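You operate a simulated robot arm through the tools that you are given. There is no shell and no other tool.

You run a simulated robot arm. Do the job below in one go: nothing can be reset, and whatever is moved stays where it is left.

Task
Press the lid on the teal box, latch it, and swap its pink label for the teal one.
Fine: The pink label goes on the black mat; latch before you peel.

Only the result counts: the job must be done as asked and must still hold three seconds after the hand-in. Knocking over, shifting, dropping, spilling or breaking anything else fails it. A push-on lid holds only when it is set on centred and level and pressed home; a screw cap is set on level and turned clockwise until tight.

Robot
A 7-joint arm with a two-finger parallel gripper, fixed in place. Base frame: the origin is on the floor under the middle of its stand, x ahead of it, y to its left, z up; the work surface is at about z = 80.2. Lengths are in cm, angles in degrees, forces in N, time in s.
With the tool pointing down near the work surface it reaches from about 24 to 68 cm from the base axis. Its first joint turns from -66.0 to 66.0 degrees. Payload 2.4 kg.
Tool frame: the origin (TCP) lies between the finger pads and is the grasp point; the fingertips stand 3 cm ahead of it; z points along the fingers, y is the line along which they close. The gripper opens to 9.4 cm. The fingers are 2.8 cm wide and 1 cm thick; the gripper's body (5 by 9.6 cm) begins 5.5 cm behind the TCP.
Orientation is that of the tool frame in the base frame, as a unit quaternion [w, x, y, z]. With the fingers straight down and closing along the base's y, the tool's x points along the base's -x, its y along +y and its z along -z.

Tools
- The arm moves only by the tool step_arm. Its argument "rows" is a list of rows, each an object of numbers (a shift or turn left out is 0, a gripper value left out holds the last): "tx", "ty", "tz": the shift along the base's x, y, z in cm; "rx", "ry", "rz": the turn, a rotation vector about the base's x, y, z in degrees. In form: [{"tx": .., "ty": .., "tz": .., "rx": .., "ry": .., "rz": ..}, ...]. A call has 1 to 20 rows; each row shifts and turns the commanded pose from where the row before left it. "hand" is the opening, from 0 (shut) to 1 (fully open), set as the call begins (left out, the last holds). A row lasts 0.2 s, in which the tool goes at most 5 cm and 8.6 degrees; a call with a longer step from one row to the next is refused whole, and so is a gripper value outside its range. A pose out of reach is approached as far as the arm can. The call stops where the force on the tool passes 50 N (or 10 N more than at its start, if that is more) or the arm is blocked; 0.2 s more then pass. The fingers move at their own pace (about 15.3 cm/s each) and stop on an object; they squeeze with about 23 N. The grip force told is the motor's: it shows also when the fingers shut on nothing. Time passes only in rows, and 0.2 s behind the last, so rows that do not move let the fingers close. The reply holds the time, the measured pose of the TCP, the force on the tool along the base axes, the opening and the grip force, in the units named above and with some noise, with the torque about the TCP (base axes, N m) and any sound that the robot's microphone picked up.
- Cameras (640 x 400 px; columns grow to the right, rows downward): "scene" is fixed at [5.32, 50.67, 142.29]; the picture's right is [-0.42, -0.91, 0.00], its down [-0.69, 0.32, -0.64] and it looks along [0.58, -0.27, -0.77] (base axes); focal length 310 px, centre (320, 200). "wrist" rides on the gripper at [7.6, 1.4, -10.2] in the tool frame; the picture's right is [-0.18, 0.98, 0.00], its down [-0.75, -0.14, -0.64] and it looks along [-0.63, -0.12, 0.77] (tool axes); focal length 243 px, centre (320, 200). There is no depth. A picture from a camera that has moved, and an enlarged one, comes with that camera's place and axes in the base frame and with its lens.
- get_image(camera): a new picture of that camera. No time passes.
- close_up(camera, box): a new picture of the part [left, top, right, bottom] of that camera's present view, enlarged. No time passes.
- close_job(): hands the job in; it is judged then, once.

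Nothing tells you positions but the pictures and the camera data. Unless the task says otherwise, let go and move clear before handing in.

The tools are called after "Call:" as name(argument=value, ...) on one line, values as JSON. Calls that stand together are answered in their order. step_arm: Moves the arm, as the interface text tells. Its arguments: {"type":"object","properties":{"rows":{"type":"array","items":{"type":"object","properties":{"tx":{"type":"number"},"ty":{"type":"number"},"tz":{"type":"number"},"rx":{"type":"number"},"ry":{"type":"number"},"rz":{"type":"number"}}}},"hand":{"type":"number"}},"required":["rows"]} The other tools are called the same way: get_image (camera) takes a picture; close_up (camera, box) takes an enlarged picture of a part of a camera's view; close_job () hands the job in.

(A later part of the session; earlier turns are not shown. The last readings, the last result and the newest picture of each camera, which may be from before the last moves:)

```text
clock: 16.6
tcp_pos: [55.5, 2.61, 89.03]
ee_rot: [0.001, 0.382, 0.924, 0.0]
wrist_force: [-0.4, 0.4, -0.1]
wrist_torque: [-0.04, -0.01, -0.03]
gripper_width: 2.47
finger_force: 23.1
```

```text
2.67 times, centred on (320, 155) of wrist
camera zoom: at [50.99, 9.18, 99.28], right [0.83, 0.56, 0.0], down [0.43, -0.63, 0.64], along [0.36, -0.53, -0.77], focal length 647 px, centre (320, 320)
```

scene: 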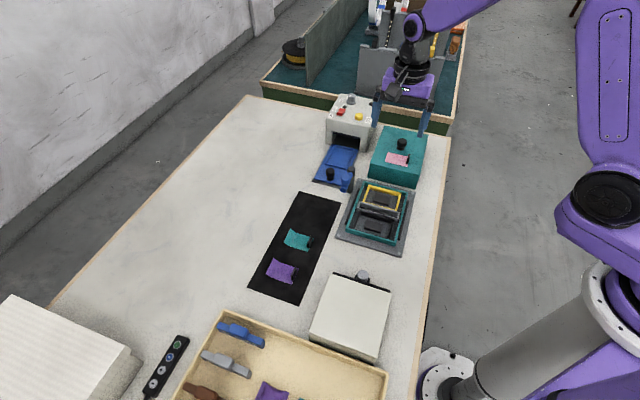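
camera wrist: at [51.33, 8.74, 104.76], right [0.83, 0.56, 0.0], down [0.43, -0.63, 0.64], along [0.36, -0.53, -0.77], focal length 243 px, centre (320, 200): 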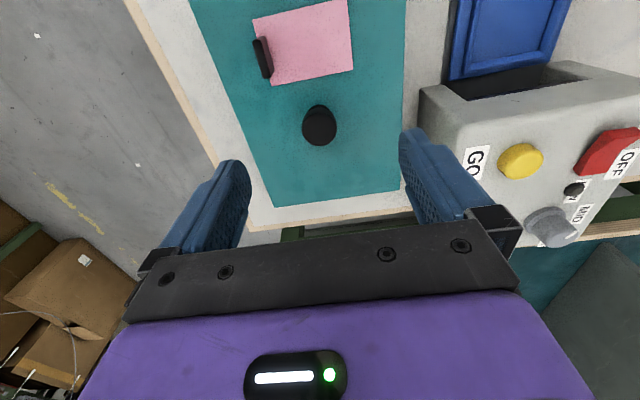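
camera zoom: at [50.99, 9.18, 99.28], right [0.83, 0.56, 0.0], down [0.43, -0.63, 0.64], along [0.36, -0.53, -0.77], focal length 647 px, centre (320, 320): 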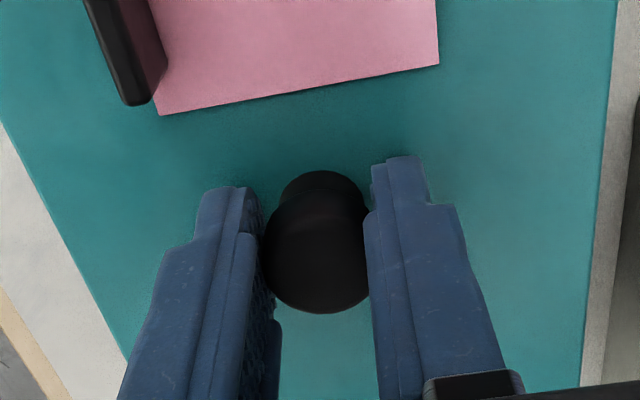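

The knob is gripped (width 2.5 cm, 23 N). I'll lift the lid a little and check that it comes up level.

Call:
step_arm(rows=[{"tz": 0.5}, {"tz": 1}, {"tz": 1.5}, {}])

Call:
close_up(camera="scene", box=[350, 100, 446, 190])

Call:
get_image(camera="wrist")

```text
clock: 17.6
tcp_pos: [55.22, 2.73, 92.03]
ee_rot: [0.001, 0.383, 0.924, 0.0]
wrist_force: [0.0, 0.1, -1.4]
wrist_torque: [-0.01, 0.02, 0.01]
gripper_width: 2.47
finger_force: 23.5
```

```text
4.44 times, centred on (398, 145) of scene
camera zoom: at [5.33, 50.67, 142.29], right [-0.42, -0.91, 0.0], down [-0.69, 0.32, -0.64], along [0.58, -0.27, -0.77], focal length 1376 px, centre (-27, 444)
```

zoom: 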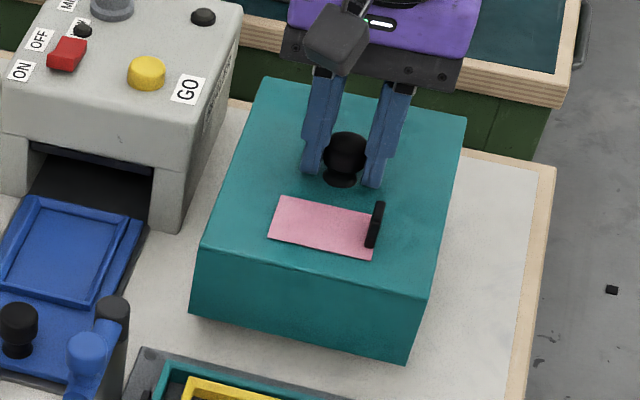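

```text
taken
camera wrist: at [50.86, 9.34, 102.29], right [0.83, 0.56, 0.0], down [0.43, -0.63, 0.64], along [0.36, -0.53, -0.77], focal length 243 px, centre (320, 200)
```

wrist: 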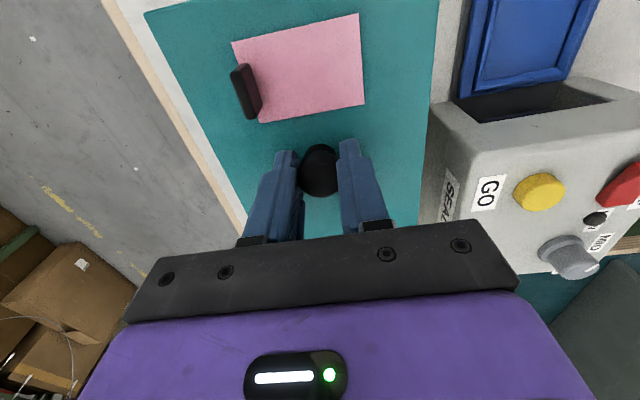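

The lid comes up level and is light. I'll raise it well clear of the lever and carry it to just above the base plate.

Call:
step_arm(rows=[{"tz": 2.5}, {"tz": 2.5}, {"tz": 2.5}, {"tx": -1.4, "ty": 1.5}, {"tx": -1.5, "ty": 1.7}, {"tx": -1.5, "ty": 1.7}, {"tx": -1.5, "ty": 1.7}, {"tx": -1.5, "ty": 1.7}, {"tx": -1.5, "ty": 1.7}, {"tx": -1.5, "ty": 1.7}, {"tx": -1.5, "ty": 1.7}, {"tx": -1.5, "ty": 1.6}, {}, {}])

Call:
get_image(camera="scene")

Call:
get_image(camera="wrist")

```text
clock: 20.6
tcp_pos: [41.84, 17.57, 99.43]
ee_rot: [0.0, 0.382, 0.924, -0.001]
wrist_force: [0.5, 0.3, -1.5]
wrist_torque: [-0.04, 0.03, 0.0]
gripper_width: 2.52
finger_force: 22.8
```

```text
taken
```

scene: 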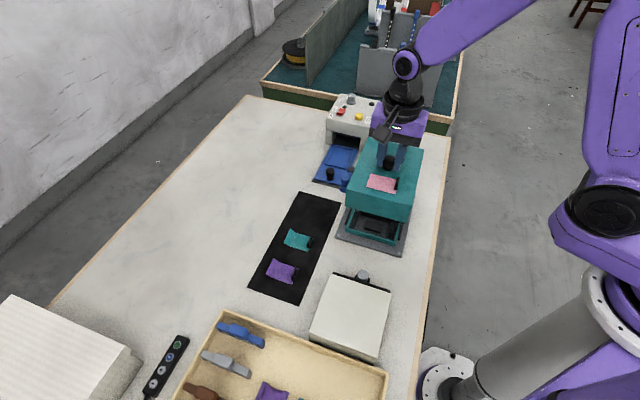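

```text
taken
camera wrist: at [37.43, 24.18, 109.74], right [0.83, 0.56, 0.0], down [0.43, -0.63, 0.64], along [0.36, -0.53, -0.77], focal length 243 px, centre (320, 200)
```

wrist: 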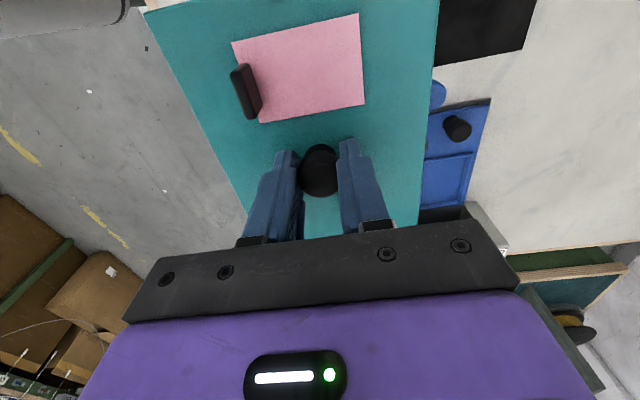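

The lid is over the base plate with about 10 cm of clearance. I'll lower it to a few centimetres above the rim and check alignment in the scene view.

Call:
step_arm(rows=[{"tx": -0.1, "ty": 0.2, "tz": -2}, {"tz": -2}, {"tz": -1.5}, {}])

Call:
close_up(camera="scene", box=[325, 150, 421, 210])

Call:
close_up(camera="scene", box=[325, 205, 421, 265])

```text
clock: 21.6
tcp_pos: [41.93, 17.87, 93.94]
ee_rot: [0.0, 0.383, 0.924, 0.0]
wrist_force: [-0.1, -0.3, -2.1]
wrist_torque: [0.01, -0.03, 0.02]
gripper_width: 2.49
finger_force: 23.6
```

```text
6.67 times, centred on (373, 180) of scene
camera zoom: at [5.33, 50.67, 142.29], right [-0.42, -0.91, 0.0], down [-0.69, 0.32, -0.64], along [0.58, -0.27, -0.77], focal length 2064 px, centre (-33, 333)
```

zoom: 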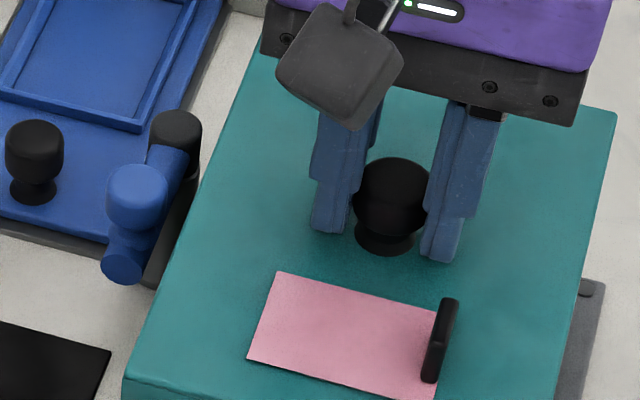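

```text
6.67 times, centred on (373, 235) of scene
camera zoom: at [5.33, 50.67, 142.29], right [-0.42, -0.91, 0.0], down [-0.69, 0.32, -0.64], along [0.58, -0.27, -0.77], focal length 2064 px, centre (-33, -33)
```

zoom: 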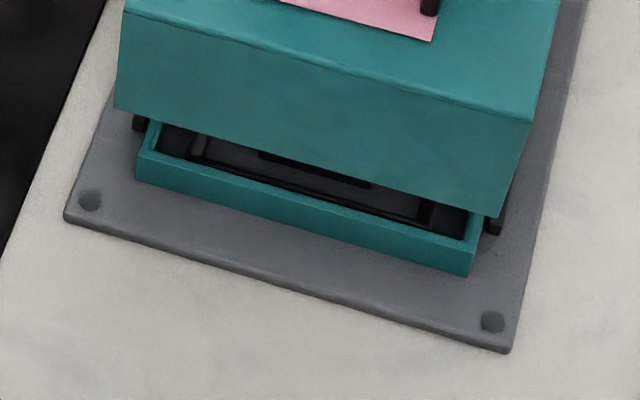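

The lid is nearly over the rim; it looks about 0.2 to 0.3 cm off toward the lever side and slightly too far back. I'll trim that, lower it to just above the rim and measure again.

Call:
step_arm(rows=[{"tx": -0.25, "ty": -0.04, "tz": -1.0}, {"tz": -1.0}, {}])

Call:
close_up(camera="scene", box=[325, 205, 421, 265])

Call:
close_up(camera="scene", box=[333, 215, 373, 240])

Call:
close_up(camera="scene", box=[380, 230, 420, 255])

Call:
close_up(camera="scene", box=[385, 180, 425, 205])

```text
clock: 22.4
tcp_pos: [41.74, 17.86, 92.1]
ee_rot: [0.0, 0.383, 0.924, 0.0]
wrist_force: [0.7, 0.6, -0.7]
wrist_torque: [0.0, 0.01, 0.01]
gripper_width: 2.47
finger_force: 23.3
```

```text
6.67 times, centred on (373, 235) of scene
camera zoom: at [5.33, 50.67, 142.29], right [-0.42, -0.91, 0.0], down [-0.69, 0.32, -0.64], along [0.58, -0.27, -0.77], focal length 2064 px, centre (-33, -33)
```

zoom: 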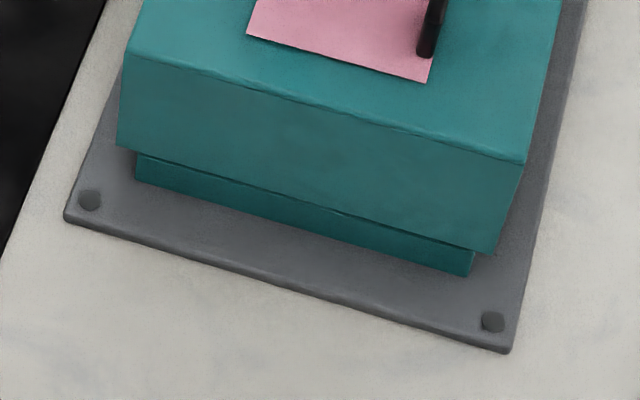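

```text
16.00 times, centred on (353, 228) of scene
camera zoom: at [5.33, 50.67, 142.29], right [-0.42, -0.91, 0.0], down [-0.69, 0.32, -0.64], along [0.58, -0.27, -0.77], focal length 4955 px, centre (-208, -240)
```

zoom: 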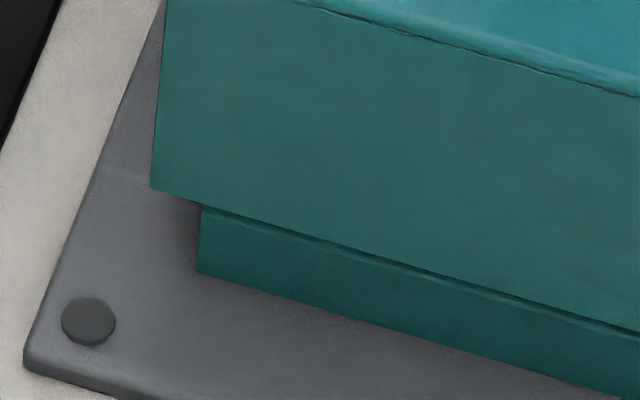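

```text
16.00 times, centred on (400, 242) of scene
camera zoom: at [5.33, 50.67, 142.29], right [-0.42, -0.91, 0.0], down [-0.69, 0.32, -0.64], along [0.58, -0.27, -0.77], focal length 4955 px, centre (-960, -480)
```

zoom: 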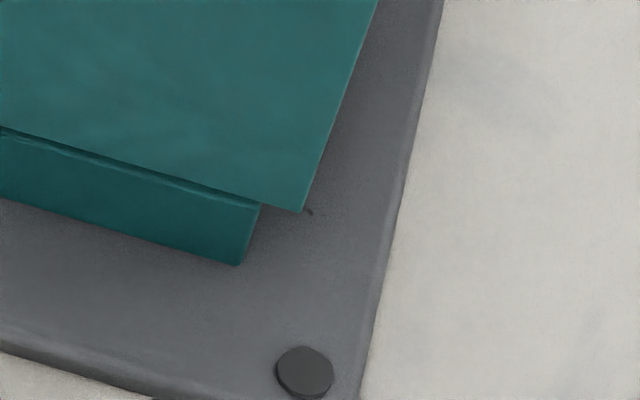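

```text
16.00 times, centred on (405, 192) of scene
camera zoom: at [5.33, 50.67, 142.29], right [-0.42, -0.91, 0.0], down [-0.69, 0.32, -0.64], along [0.58, -0.27, -0.77], focal length 4955 px, centre (-1040, 320)
```

zoom: 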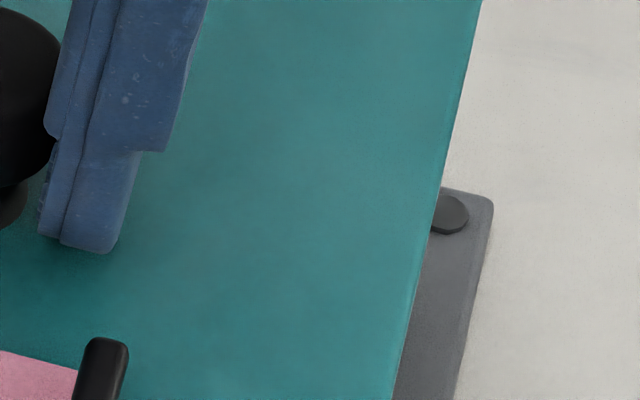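

Both edges are parallel. The lid's front overhang over the rim is about 0.4 cm where I'd expect about 0.6 cm, and it sits about 0.1 cm too far toward the lever. I'll trim by that much and lower gently while watching the force.

Call:
step_arm(rows=[{"tx": -0.21, "ty": 0.07}, {"tz": -0.4}, {"tz": -0.3}, {}])

Call:
close_up(camera="scene", box=[333, 215, 373, 240])

Call:
close_up(camera="scene", box=[380, 230, 420, 255])

```text
clock: 23.4
tcp_pos: [41.44, 17.85, 91.28]
ee_rot: [0.001, 0.382, 0.924, 0.0]
wrist_force: [-0.2, -0.5, -1.4]
wrist_torque: [0.01, 0.0, 0.0]
gripper_width: 2.5
finger_force: 22.8
```

```text
16.00 times, centred on (353, 228) of scene
camera zoom: at [5.33, 50.67, 142.29], right [-0.42, -0.91, 0.0], down [-0.69, 0.32, -0.64], along [0.58, -0.27, -0.77], focal length 4955 px, centre (-208, -240)
```

zoom: 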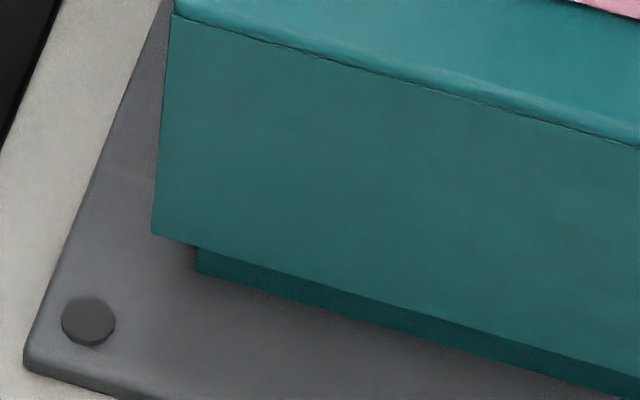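

```text
16.00 times, centred on (400, 242) of scene
camera zoom: at [5.33, 50.67, 142.29], right [-0.42, -0.91, 0.0], down [-0.69, 0.32, -0.64], along [0.58, -0.27, -0.77], focal length 4955 px, centre (-960, -480)
```

zoom: 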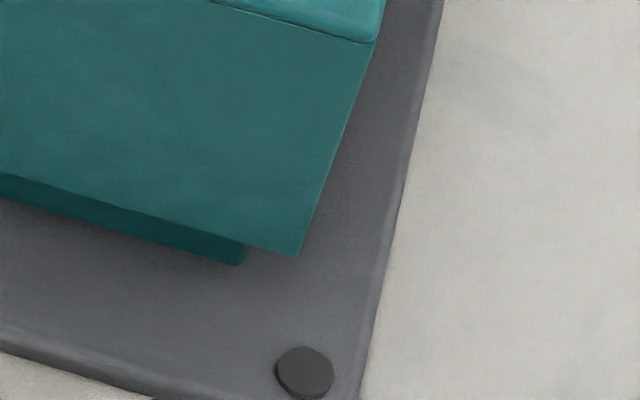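

The lid now looks centred over the rim to within about 0.1 cm. I'll lower it in small steps and watch for contact.

Call:
step_arm(rows=[{"tz": -0.2}, {"tz": -0.2}, {"tz": -0.2}, {}])

Call:
close_up(camera="scene", box=[325, 150, 421, 260])

```text
clock: 24.4
tcp_pos: [41.36, 17.91, 90.65]
ee_rot: [0.0, 0.383, 0.924, 0.0]
wrist_force: [0.2, -0.4, -0.7]
wrist_torque: [0.02, 0.0, 0.01]
gripper_width: 2.48
finger_force: 23.0
```

```text
3.64 times, centred on (373, 205) of scene
camera zoom: at [5.33, 50.67, 142.29], right [-0.42, -0.91, 0.0], down [-0.69, 0.32, -0.64], along [0.58, -0.27, -0.77], focal length 1126 px, centre (127, 182)
```

zoom: 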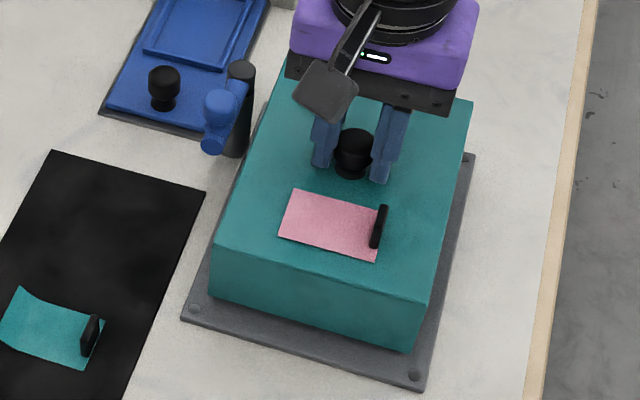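

No contact yet with the lid's lower edge at about rim height. I'll continue down in small steps.

Call:
step_arm(rows=[{"tz": -0.15}, {"tz": -0.15}, {}])

Call:
close_up(camera="scene", box=[333, 215, 373, 240])

Call:
close_up(camera="scene", box=[380, 230, 420, 255])

```text
clock: 25.2
tcp_pos: [41.32, 17.86, 90.34]
ee_rot: [0.0, 0.383, 0.924, 0.0]
wrist_force: [-0.1, 0.8, -1.0]
wrist_torque: [-0.01, 0.0, 0.02]
gripper_width: 2.49
finger_force: 23.1
```

```text
16.00 times, centred on (353, 228) of scene
camera zoom: at [5.33, 50.67, 142.29], right [-0.42, -0.91, 0.0], down [-0.69, 0.32, -0.64], along [0.58, -0.27, -0.77], focal length 4955 px, centre (-208, -240)
```

zoom: 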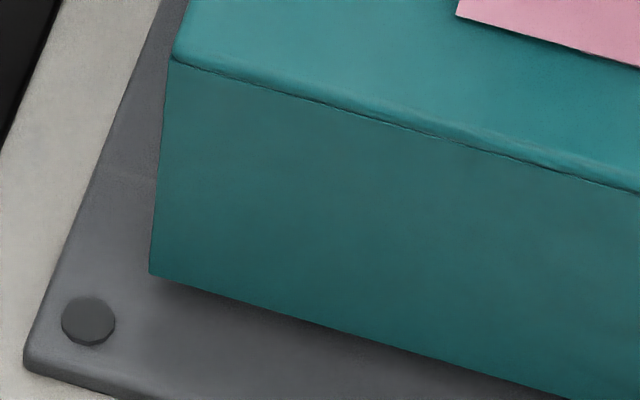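

```text
16.00 times, centred on (400, 242) of scene
camera zoom: at [5.33, 50.67, 142.29], right [-0.42, -0.91, 0.0], down [-0.69, 0.32, -0.64], along [0.58, -0.27, -0.77], focal length 4955 px, centre (-960, -480)
```

zoom: 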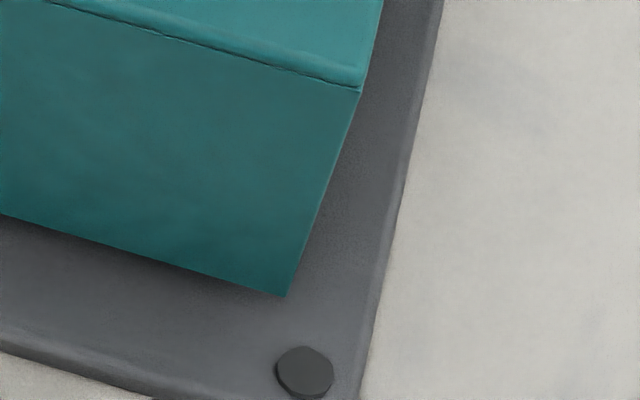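

The lid has passed below the rim's top with no contact. A tiny correction of 0.1 cm, then further down until it touches.

Call:
step_arm(rows=[{"tx": 0.1}, {"tz": -0.15}, {"tz": -0.15}, {}])

Call:
step_arm(rows=[{"tz": -0.15}, {"tz": -0.1}, {}])

Call:
close_up(camera="scene", box=[325, 150, 421, 260])

```text
clock: 26.2
tcp_pos: [41.49, 17.95, 90.09]
ee_rot: [0.0, 0.383, 0.924, 0.0]
wrist_force: [0.7, 0.3, -1.1]
wrist_torque: [0.01, 0.0, 0.0]
gripper_width: 2.5
finger_force: 23.2
```

```text
clock: 27.0
tcp_pos: [41.53, 17.95, 89.75]
ee_rot: [0.001, 0.383, 0.924, 0.0]
wrist_force: [-0.8, -1.5, 6.1]
wrist_torque: [-0.12, 0.02, 0.04]
gripper_width: 2.51
finger_force: 22.7
```

```text
3.64 times, centred on (373, 205) of scene
camera zoom: at [5.31, 50.66, 142.29], right [-0.42, -0.91, 0.0], down [-0.69, 0.32, -0.64], along [0.58, -0.27, -0.77], focal length 1126 px, centre (127, 182)
```

zoom: 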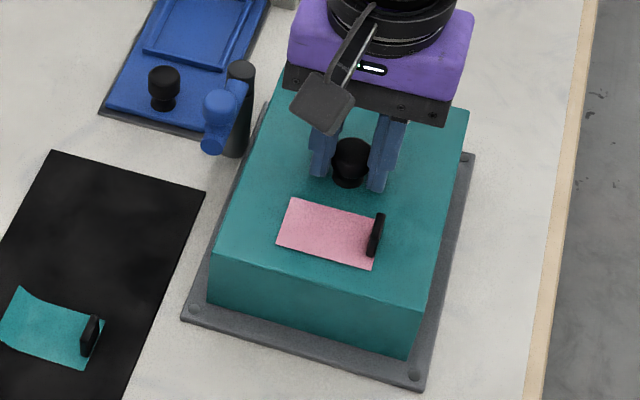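

Contact shows at about 6 N with the lid's edge near z = 81.05. I'll look closely at the edges, then press further gently.

Call:
close_up(camera="scene", box=[333, 215, 373, 240])

Call:
close_up(camera="scene", box=[380, 230, 420, 255])

Call:
step_arm(rows=[{"tz": -0.1}, {}])

```text
16.00 times, centred on (353, 228) of scene
camera zoom: at [5.31, 50.66, 142.29], right [-0.42, -0.91, 0.0], down [-0.69, 0.32, -0.64], along [0.58, -0.27, -0.77], focal length 4955 px, centre (-208, -240)
```

zoom: 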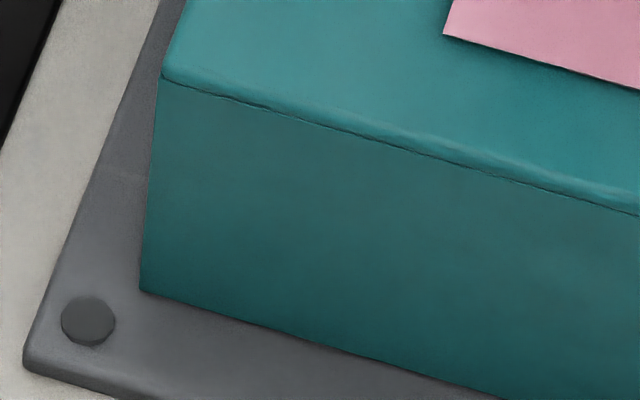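

```text
16.00 times, centred on (400, 242) of scene
camera zoom: at [5.31, 50.66, 142.29], right [-0.42, -0.91, 0.0], down [-0.69, 0.32, -0.64], along [0.58, -0.27, -0.77], focal length 4955 px, centre (-960, -480)
```

zoom: 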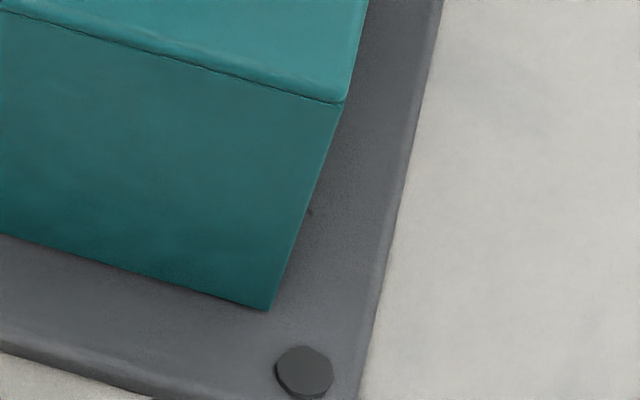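

```text
clock: 27.6
tcp_pos: [41.58, 17.96, 89.69]
ee_rot: [0.001, 0.383, 0.924, 0.0]
wrist_force: [-1.2, -0.3, 17.1]
wrist_torque: [-0.07, -0.01, 0.0]
gripper_width: 2.52
finger_force: 23.2
```

The force rises to 17 N with little motion, so the lid is at its catch or on the plate. I'll press further in small increments, listening for a click.

Call:
step_arm(rows=[{"tz": -0.1}, {}])

Call:
step_arm(rows=[{"tz": -0.1}, {}])

```text
clock: 28.2
tcp_pos: [41.64, 17.95, 89.57]
ee_rot: [0.001, 0.383, 0.924, 0.001]
wrist_force: [5.3, -0.4, 15.8]
wrist_torque: [-0.04, -0.26, 0.0]
gripper_width: 2.51
finger_force: 23.0
```

```text
clock: 28.8
tcp_pos: [41.52, 17.88, 89.46]
ee_rot: [0.001, 0.383, 0.924, 0.001]
wrist_force: [8.3, 1.1, 15.0]
wrist_torque: [0.04, -0.33, 0.0]
gripper_width: 2.5
finger_force: 23.0
```

Some sideways force (8 N along +x) has built up, so the lid wants to shift slightly. I'll look at the lid's seat before pressing on.

Call:
close_up(camera="scene", box=[325, 150, 421, 260])

Call:
close_up(camera="scene", box=[333, 215, 373, 240])

Call:
close_up(camera="scene", box=[380, 230, 420, 255])

Call:
close_up(camera="wrist", box=[120, 0, 480, 230])

```text
3.64 times, centred on (373, 205) of scene
camera zoom: at [5.32, 50.66, 142.29], right [-0.42, -0.91, 0.0], down [-0.69, 0.32, -0.64], along [0.58, -0.27, -0.77], focal length 1126 px, centre (127, 182)
```

zoom: 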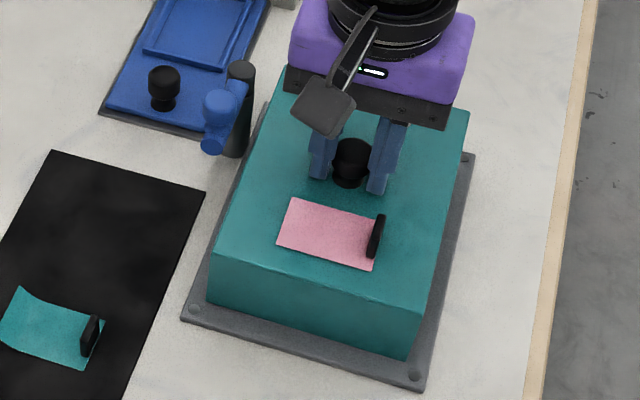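

```text
16.00 times, centred on (353, 228) of scene
camera zoom: at [5.32, 50.66, 142.29], right [-0.42, -0.91, 0.0], down [-0.69, 0.32, -0.64], along [0.58, -0.27, -0.77], focal length 4955 px, centre (-208, -240)
```

zoom: 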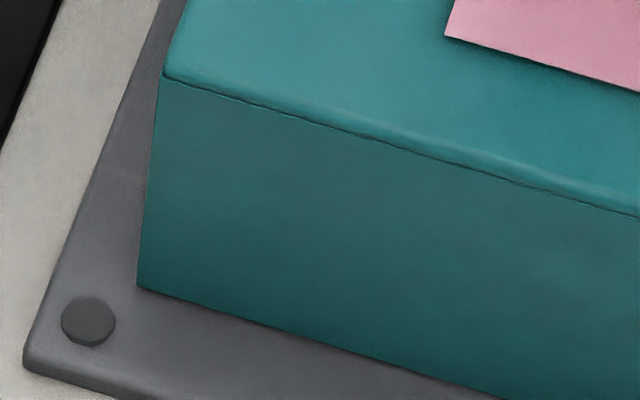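

```text
16.00 times, centred on (400, 242) of scene
camera zoom: at [5.32, 50.66, 142.29], right [-0.42, -0.91, 0.0], down [-0.69, 0.32, -0.64], along [0.58, -0.27, -0.77], focal length 4955 px, centre (-960, -480)
```

zoom: 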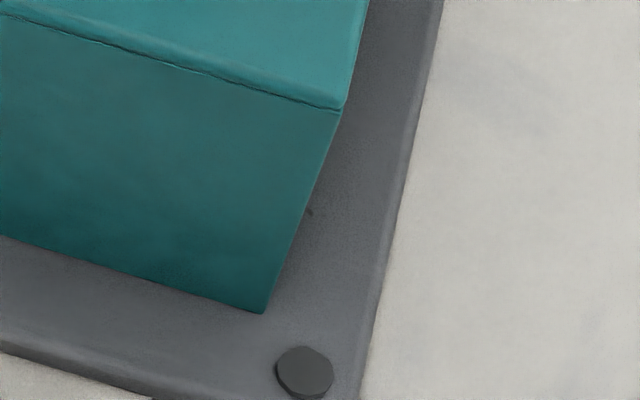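

```text
1.74 times, centred on (300, 115) of wrist
camera zoom: at [37.08, 24.41, 99.82], right [0.83, 0.56, 0.0], down [0.43, -0.63, 0.64], along [0.36, -0.53, -0.77], focal length 422 px, centre (355, 348)
```

zoom: 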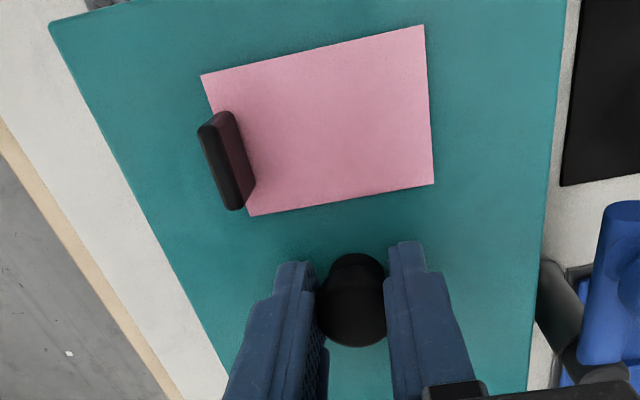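

The lid's front edge is nearly on the plate, but its lever-side edge seems a hair higher. I'll ease off the pressure and see whether the side force goes away.

Call:
step_arm(rows=[{"tz": 0.15}, {}])

Call:
step_arm(rows=[{"tz": 0.15}, {}])

```text
clock: 29.4
tcp_pos: [41.34, 17.75, 89.66]
ee_rot: [-0.001, 0.383, 0.924, -0.002]
wrist_force: [0.1, 0.0, -1.6]
wrist_torque: [0.0, 0.02, 0.03]
gripper_width: 2.48
finger_force: 23.3
```

```text
clock: 30.0
tcp_pos: [41.49, 17.87, 89.76]
ee_rot: [0.0, 0.383, 0.924, 0.0]
wrist_force: [-0.4, 0.8, -0.4]
wrist_torque: [-0.01, 0.03, -0.01]
gripper_width: 2.51
finger_force: 22.6
```

The forces are gone and the lid hangs free again. I'll check the picture once more before setting it down.

Call:
close_up(camera="scene", box=[333, 215, 373, 240])

Call:
close_up(camera="scene", box=[380, 230, 420, 255])

Call:
close_up(camera="scene", box=[345, 165, 425, 215])

```text
16.00 times, centred on (353, 228) of scene
camera zoom: at [5.33, 50.67, 142.29], right [-0.42, -0.91, 0.0], down [-0.69, 0.32, -0.64], along [0.58, -0.27, -0.77], focal length 4955 px, centre (-208, -240)
```

zoom: 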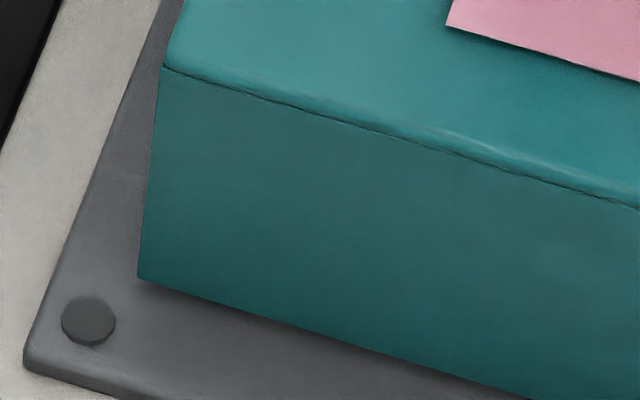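

```text
16.00 times, centred on (400, 242) of scene
camera zoom: at [5.33, 50.67, 142.29], right [-0.42, -0.91, 0.0], down [-0.69, 0.32, -0.64], along [0.58, -0.27, -0.77], focal length 4955 px, centre (-960, -480)
```

zoom: 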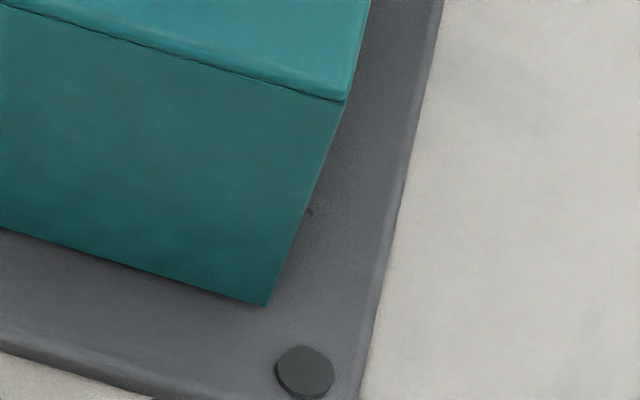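

```text
8.00 times, centred on (385, 190) of scene
camera zoom: at [5.33, 50.67, 142.29], right [-0.42, -0.91, 0.0], down [-0.69, 0.32, -0.64], along [0.58, -0.27, -0.77], focal length 2478 px, centre (-200, 280)
```

zoom: 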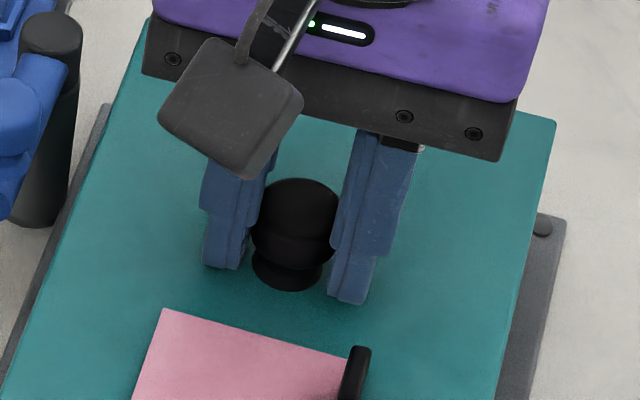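

I'll lower until the lid just rests and open the fingers so that it settles by itself.

Call:
step_arm(rows=[{"tz": -0.15}, {}])

Call:
step_arm(rows=[{}, {}], hand=0.55)

Call:
step_arm(rows=[{"tz": 2}, {"tz": 2}, {"tz": 2}, {}])

Call:
close_up(camera="scene", box=[333, 215, 373, 240])

Call:
close_up(camera="scene", box=[380, 230, 420, 255])

Call:
close_up(camera="scene", box=[325, 150, 421, 260])

```text
clock: 30.6
tcp_pos: [41.47, 17.97, 89.67]
ee_rot: [0.0, 0.383, 0.924, 0.0]
wrist_force: [0.1, -0.5, -0.8]
wrist_torque: [0.01, -0.03, -0.02]
gripper_width: 2.49
finger_force: 23.1
```

```text
clock: 31.2
tcp_pos: [41.48, 17.88, 89.59]
ee_rot: [0.0, 0.383, 0.924, 0.0]
wrist_force: [0.4, -0.1, 0.1]
wrist_torque: [0.01, 0.01, 0.01]
gripper_width: 5.18
finger_force: 0.0
```

```text
clock: 32.2
tcp_pos: [41.43, 17.87, 95.56]
ee_rot: [0.0, 0.383, 0.924, -0.001]
wrist_force: [0.9, -0.2, -0.5]
wrist_torque: [0.01, -0.01, -0.02]
gripper_width: 5.19
finger_force: 0.1
```

```text
16.00 times, centred on (353, 228) of scene
camera zoom: at [5.32, 50.67, 142.29], right [-0.42, -0.91, 0.0], down [-0.69, 0.32, -0.64], along [0.58, -0.27, -0.77], focal length 4955 px, centre (-208, -240)
```

zoom: 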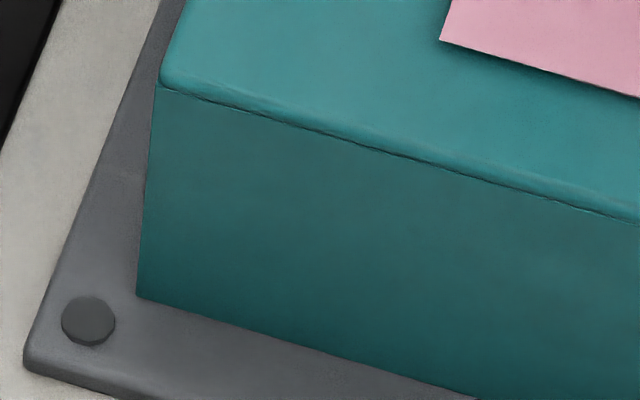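

```text
16.00 times, centred on (400, 242) of scene
camera zoom: at [5.32, 50.67, 142.29], right [-0.42, -0.91, 0.0], down [-0.69, 0.32, -0.64], along [0.58, -0.27, -0.77], focal length 4955 px, centre (-960, -480)
```

zoom: 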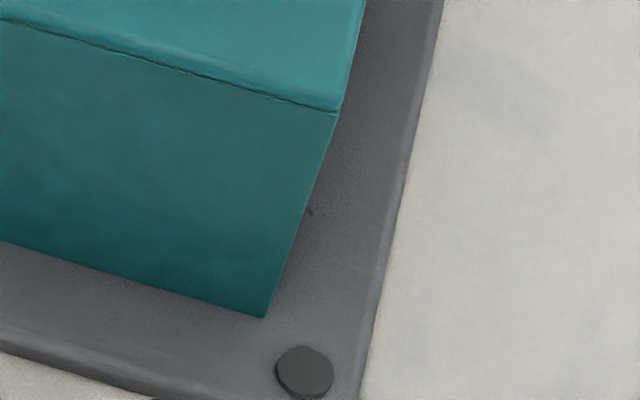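

```text
3.64 times, centred on (373, 205) of scene
camera zoom: at [5.32, 50.67, 142.29], right [-0.42, -0.91, 0.0], down [-0.69, 0.32, -0.64], along [0.58, -0.27, -0.77], focal length 1126 px, centre (127, 182)
```

zoom: 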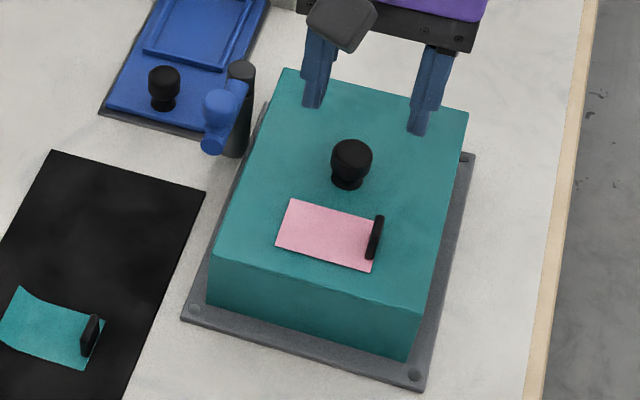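

The lid has settled with its front edge right down near the plate, level and centred to about 0.1 cm. I'll close the fingers and check their position over the knob before pressing straight down on it.

Call:
step_arm(rows=[{}, {}, {}], hand=0)

Call:
get_image(camera="wrist")

Call:
close_up(camera="scene", box=[345, 150, 425, 200])

```text
clock: 33.0
tcp_pos: [41.53, 17.85, 95.57]
ee_rot: [0.0, 0.383, 0.924, 0.0]
wrist_force: [0.0, 0.4, 0.3]
wrist_torque: [-0.01, 0.01, 0.02]
gripper_width: 0.0
finger_force: 22.6
```

```text
taken
camera wrist: at [37.04, 24.37, 105.87], right [0.83, 0.56, 0.0], down [0.43, -0.63, 0.64], along [0.36, -0.53, -0.77], focal length 243 px, centre (320, 200)
```

wrist: 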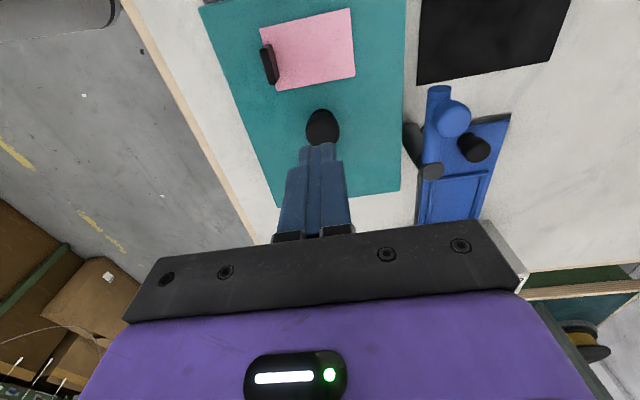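

```text
8.00 times, centred on (385, 175) of scene
camera zoom: at [5.32, 50.67, 142.29], right [-0.42, -0.91, 0.0], down [-0.69, 0.32, -0.64], along [0.58, -0.27, -0.77], focal length 2478 px, centre (-200, 400)
```

zoom: 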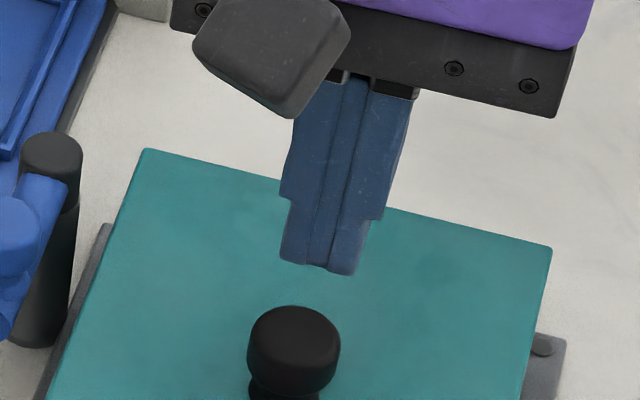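

Call:
close_up(camera="wrist", box=[260, 80, 388, 160])

Call:
close_up(camera="wrist", box=[190, 0, 440, 210])

```text
5.00 times, centred on (324, 120) of wrist
camera zoom: at [37.04, 24.37, 105.87], right [0.83, 0.56, 0.0], down [0.43, -0.63, 0.64], along [0.36, -0.53, -0.77], focal length 1213 px, centre (300, 600)
```

zoom: 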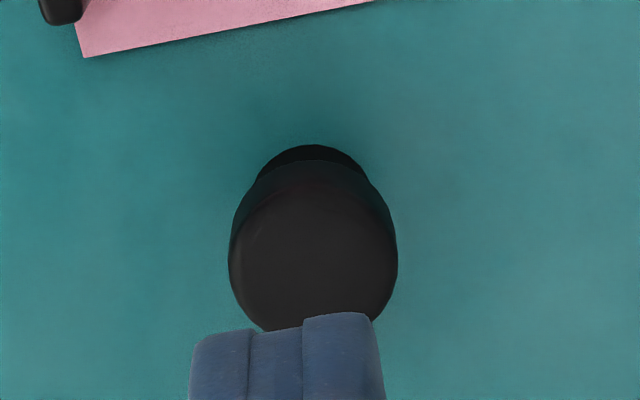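

```text
1.90 times, centred on (315, 105) of wrist
camera zoom: at [37.04, 24.37, 105.87], right [0.83, 0.56, 0.0], down [0.43, -0.63, 0.64], along [0.36, -0.53, -0.77], focal length 462 px, centre (330, 381)
```

zoom: 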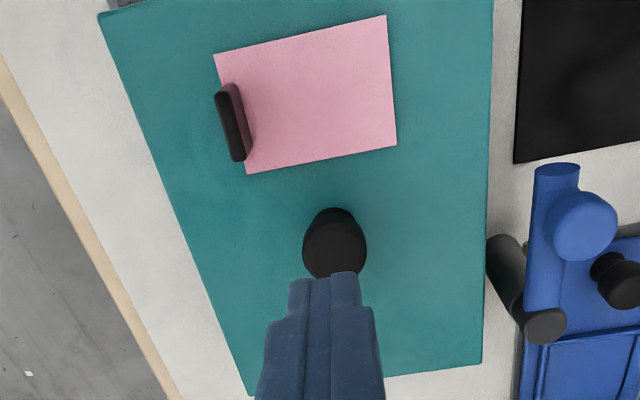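

The knob's top is directly under the closed fingertips (about 41.6, 18.1). I'll come down on it and press.

Call:
step_arm(rows=[{"tz": -1.5}, {"tz": -1.3}, {"tz": -0.3}, {}])

Call:
step_arm(rows=[{"tz": -0.2}, {"tz": -0.2}, {"tz": -0.1}, {}])

```text
clock: 34.0
tcp_pos: [41.38, 17.88, 92.44]
ee_rot: [0.0, 0.383, 0.924, 0.0]
wrist_force: [0.4, 0.0, 0.0]
wrist_torque: [-0.02, -0.01, 0.02]
gripper_width: 0.0
finger_force: 22.8
```

```text
clock: 35.0
tcp_pos: [41.51, 18.02, 92.13]
ee_rot: [0.001, 0.383, 0.924, 0.0]
wrist_force: [-0.8, 0.0, 0.1]
wrist_torque: [0.02, 0.01, -0.02]
gripper_width: 0.0
finger_force: 23.0
```

Call:
step_arm(rows=[{"tz": -0.1}, {"tz": -0.1}, {}])

Call:
step_arm(rows=[{"tz": -0.1}, {"tz": -0.1}, {}])

Call:
close_up(camera="scene", box=[345, 150, 425, 200])

```text
clock: 35.8
tcp_pos: [41.53, 17.86, 91.79]
ee_rot: [0.0, 0.383, 0.924, -0.001]
wrist_force: [0.4, 0.0, 0.0]
wrist_torque: [-0.01, 0.0, -0.04]
gripper_width: 0.02
finger_force: 23.2
```

```text
clock: 36.7
tcp_pos: [41.49, 17.98, 91.75]
ee_rot: [0.001, 0.383, 0.924, 0.002]
wrist_force: [-3.9, -2.1, 14.2]
wrist_torque: [-0.06, 0.12, -0.01]
gripper_width: 0.0
finger_force: 23.1
stopped in row 3: the force on the tool passed its limit at 52 N (the readings are from after the stop); the commanded pose is now the measured one
```

```text
8.00 times, centred on (385, 175) of scene
camera zoom: at [5.29, 50.65, 142.29], right [-0.42, -0.91, 0.0], down [-0.69, 0.32, -0.64], along [0.58, -0.27, -0.77], focal length 2478 px, centre (-200, 400)
```

zoom: 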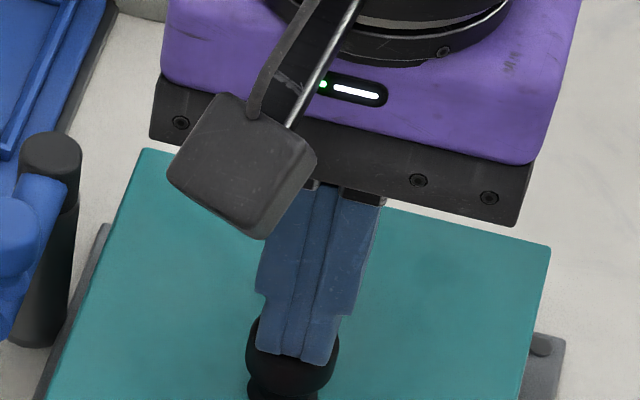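

The press reached 52 N, with the knob top at about z = 88.7. I'll check whether the lid moved down further.

Call:
close_up(camera="scene", box=[333, 215, 373, 240])

Call:
close_up(camera="scene", box=[380, 230, 420, 255])

Call:
close_up(camera="scene", box=[385, 180, 425, 205])

```text
16.00 times, centred on (353, 228) of scene
camera zoom: at [5.29, 50.65, 142.29], right [-0.42, -0.91, 0.0], down [-0.69, 0.32, -0.64], along [0.58, -0.27, -0.77], focal length 4955 px, centre (-208, -240)
```

zoom: 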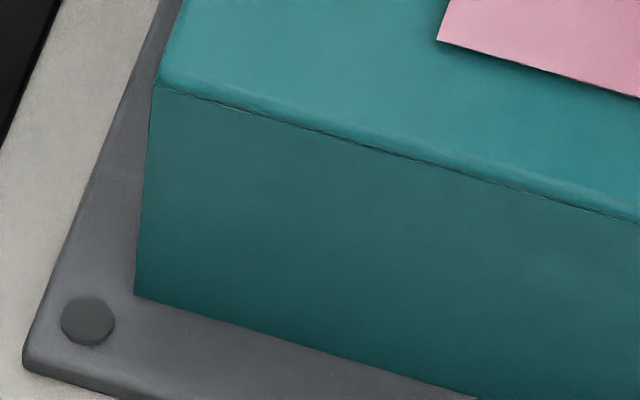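

```text
16.00 times, centred on (400, 242) of scene
camera zoom: at [5.29, 50.65, 142.29], right [-0.42, -0.91, 0.0], down [-0.69, 0.32, -0.64], along [0.58, -0.27, -0.77], focal length 4955 px, centre (-960, -480)
```

zoom: 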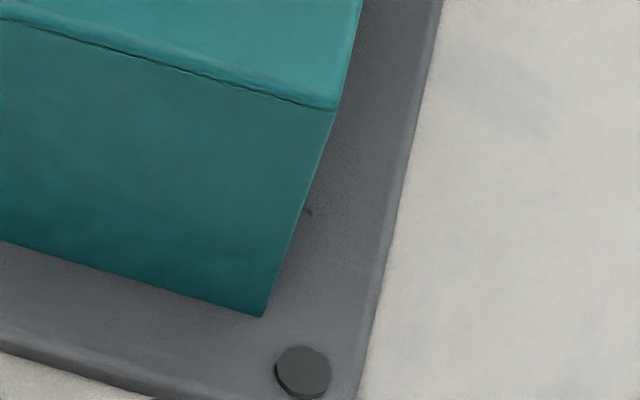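

```text
16.00 times, centred on (405, 192) of scene
camera zoom: at [5.29, 50.65, 142.29], right [-0.42, -0.91, 0.0], down [-0.69, 0.32, -0.64], along [0.58, -0.27, -0.77], focal length 4955 px, centre (-1040, 320)
```

zoom: 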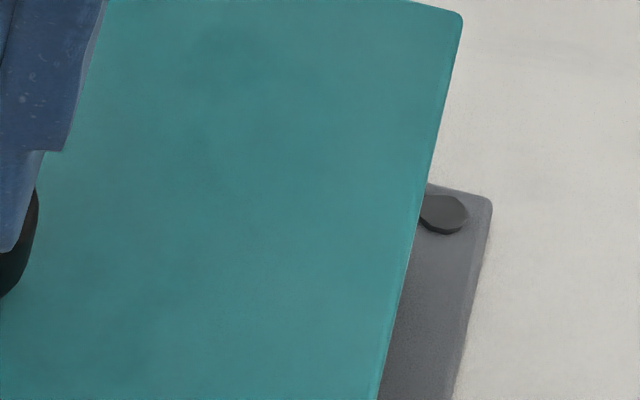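

The lid did not move under 52 N, so it is either fully home or still on its catch. I'll back off and look at the gap beneath the lid's edges from a lower angle.

Call:
step_arm(rows=[{"tz": 1}, {"tz": 3}, {"tz": 3}, {"tx": -2, "ty": 2, "tz": 1}, {"tx": -2.5, "ty": 2.5, "tz": 0}, {"tx": -2.5, "ty": 2.5, "tz": 0}, {"tx": -2.5, "ty": 2.5, "tz": 0}])

Call:
get_image(camera="wrist")

Call:
close_up(camera="scene", box=[335, 160, 415, 210])

```text
clock: 38.3
tcp_pos: [31.99, 27.71, 99.69]
ee_rot: [0.001, 0.384, 0.923, 0.001]
wrist_force: [0.4, 0.1, -0.9]
wrist_torque: [-0.01, 0.01, 0.01]
gripper_width: 0.0
finger_force: 23.2
```

```text
taken
camera wrist: at [27.56, 34.21, 110.05], right [0.83, 0.56, 0.0], down [0.43, -0.63, 0.64], along [0.36, -0.53, -0.77], focal length 243 px, centre (320, 200)
```

wrist: 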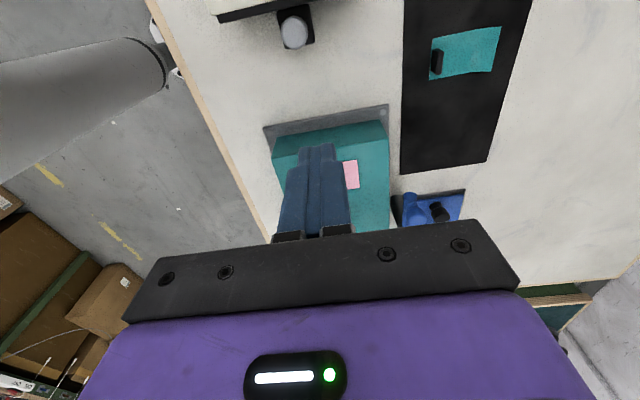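

```text
8.00 times, centred on (375, 185) of scene
camera zoom: at [5.33, 50.66, 142.29], right [-0.42, -0.91, 0.0], down [-0.69, 0.32, -0.64], along [0.58, -0.27, -0.77], focal length 2478 px, centre (-120, 320)
```

zoom: 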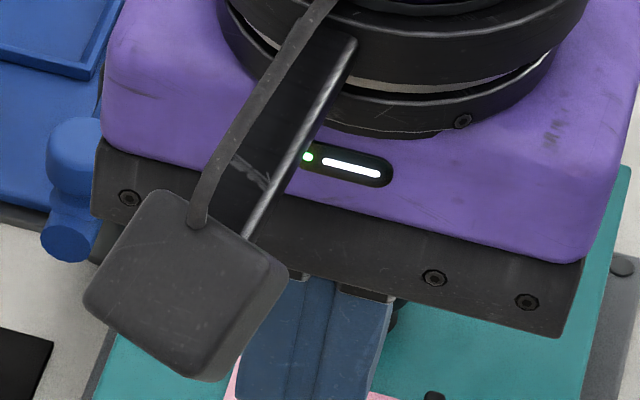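

I'll tilt the tool so the camera looks along the lid at a lower angle, staying clear of the lid's front.

Call:
step_arm(rows=[{"tz": -1.5, "rx": -5.3, "ry": -5.3}, {"tz": -1.5, "rx": -5.3, "ry": -5.3}, {"tz": -1.5, "rx": -5.3, "ry": -5.3}, {"tz": -1.5, "rx": -5.3, "ry": -5.3}, {"tz": -1}, {}])

Call:
get_image(camera="wrist")

Call:
close_up(camera="wrist", box=[220, 90, 420, 220])

```text
clock: 39.7
tcp_pos: [32.03, 27.47, 92.84]
ee_rot: [0.24, 0.369, 0.892, -0.099]
wrist_force: [-0.1, -0.2, -0.5]
wrist_torque: [0.01, -0.01, 0.0]
gripper_width: 0.0
finger_force: 23.0
```

```text
taken
camera wrist: at [24.7, 36.86, 97.93], right [0.81, 0.58, 0.09], down [0.13, -0.33, 0.93], along [0.57, -0.74, -0.35], focal length 243 px, centre (320, 200)
```

wrist: 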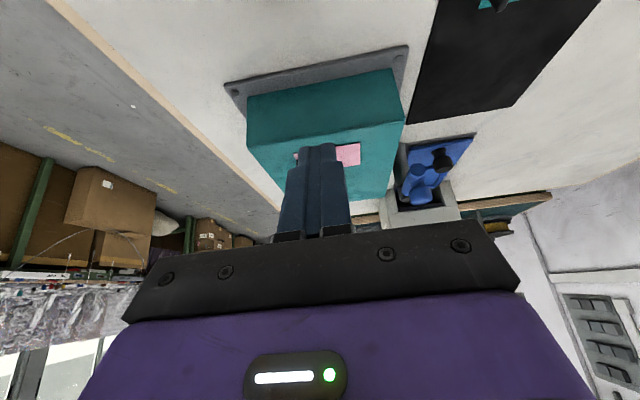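

```text
3.08 times, centred on (320, 155) of wrist
camera zoom: at [24.7, 36.86, 97.93], right [0.81, 0.58, 0.09], down [0.13, -0.33, 0.93], along [0.57, -0.74, -0.35], focal length 746 px, centre (320, 338)
```

zoom: 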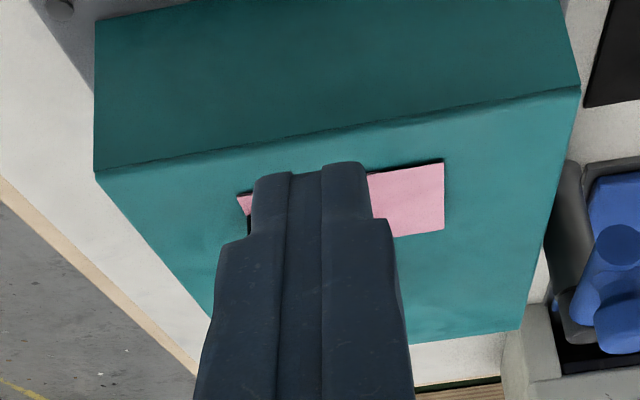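

Call:
close_up(camera="wrist", box=[215, 35, 335, 110])

Call:
close_up(camera="wrist", box=[320, 35, 440, 110])

Call:
close_up(camera="wrist", box=[385, 80, 485, 230])

Call:
close_up(camera="scene", box=[330, 150, 420, 260])

```text
5.33 times, centred on (275, 72) of wrist
camera zoom: at [24.7, 36.86, 97.93], right [0.81, 0.58, 0.09], down [0.13, -0.33, 0.93], along [0.57, -0.74, -0.35], focal length 1294 px, centre (560, 880)
```

zoom: 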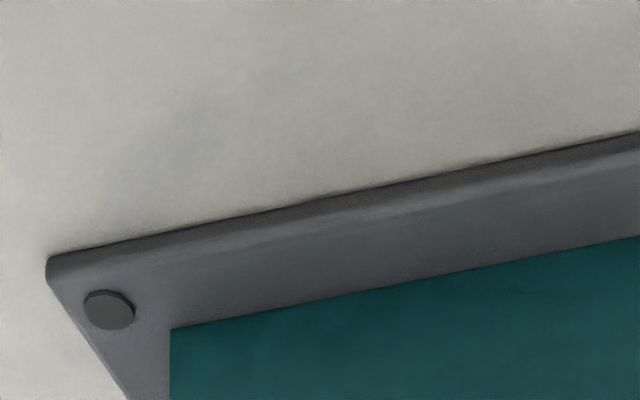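

```text
5.33 times, centred on (380, 72) of wrist
camera zoom: at [24.7, 36.86, 97.93], right [0.81, 0.58, 0.09], down [0.13, -0.33, 0.93], along [0.57, -0.74, -0.35], focal length 1294 px, centre (0, 880)
```

zoom: 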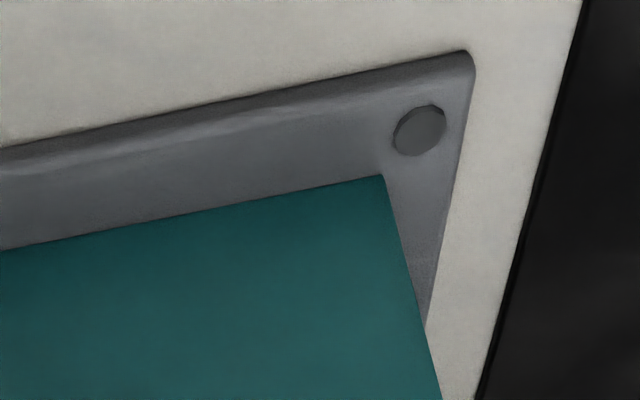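

```text
2.67 times, centred on (435, 155) of wrist
camera zoom: at [24.7, 36.86, 97.93], right [0.81, 0.58, 0.09], down [0.13, -0.33, 0.93], along [0.57, -0.74, -0.35], focal length 647 px, centre (13, 320)
```

zoom: 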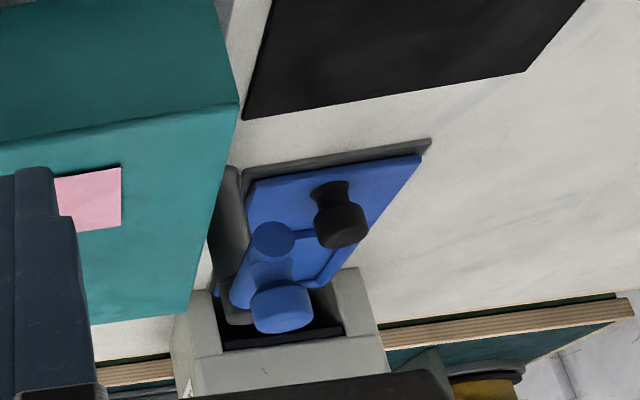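

```text
3.64 times, centred on (375, 205) of scene
camera zoom: at [5.32, 50.67, 142.29], right [-0.42, -0.91, 0.0], down [-0.69, 0.32, -0.64], along [0.58, -0.27, -0.77], focal length 1126 px, centre (120, 182)
```

zoom: 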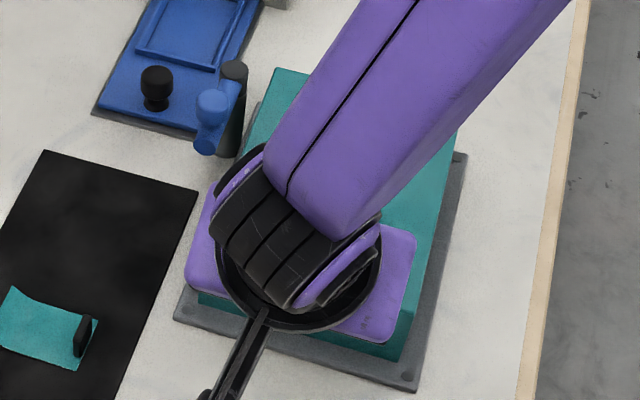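

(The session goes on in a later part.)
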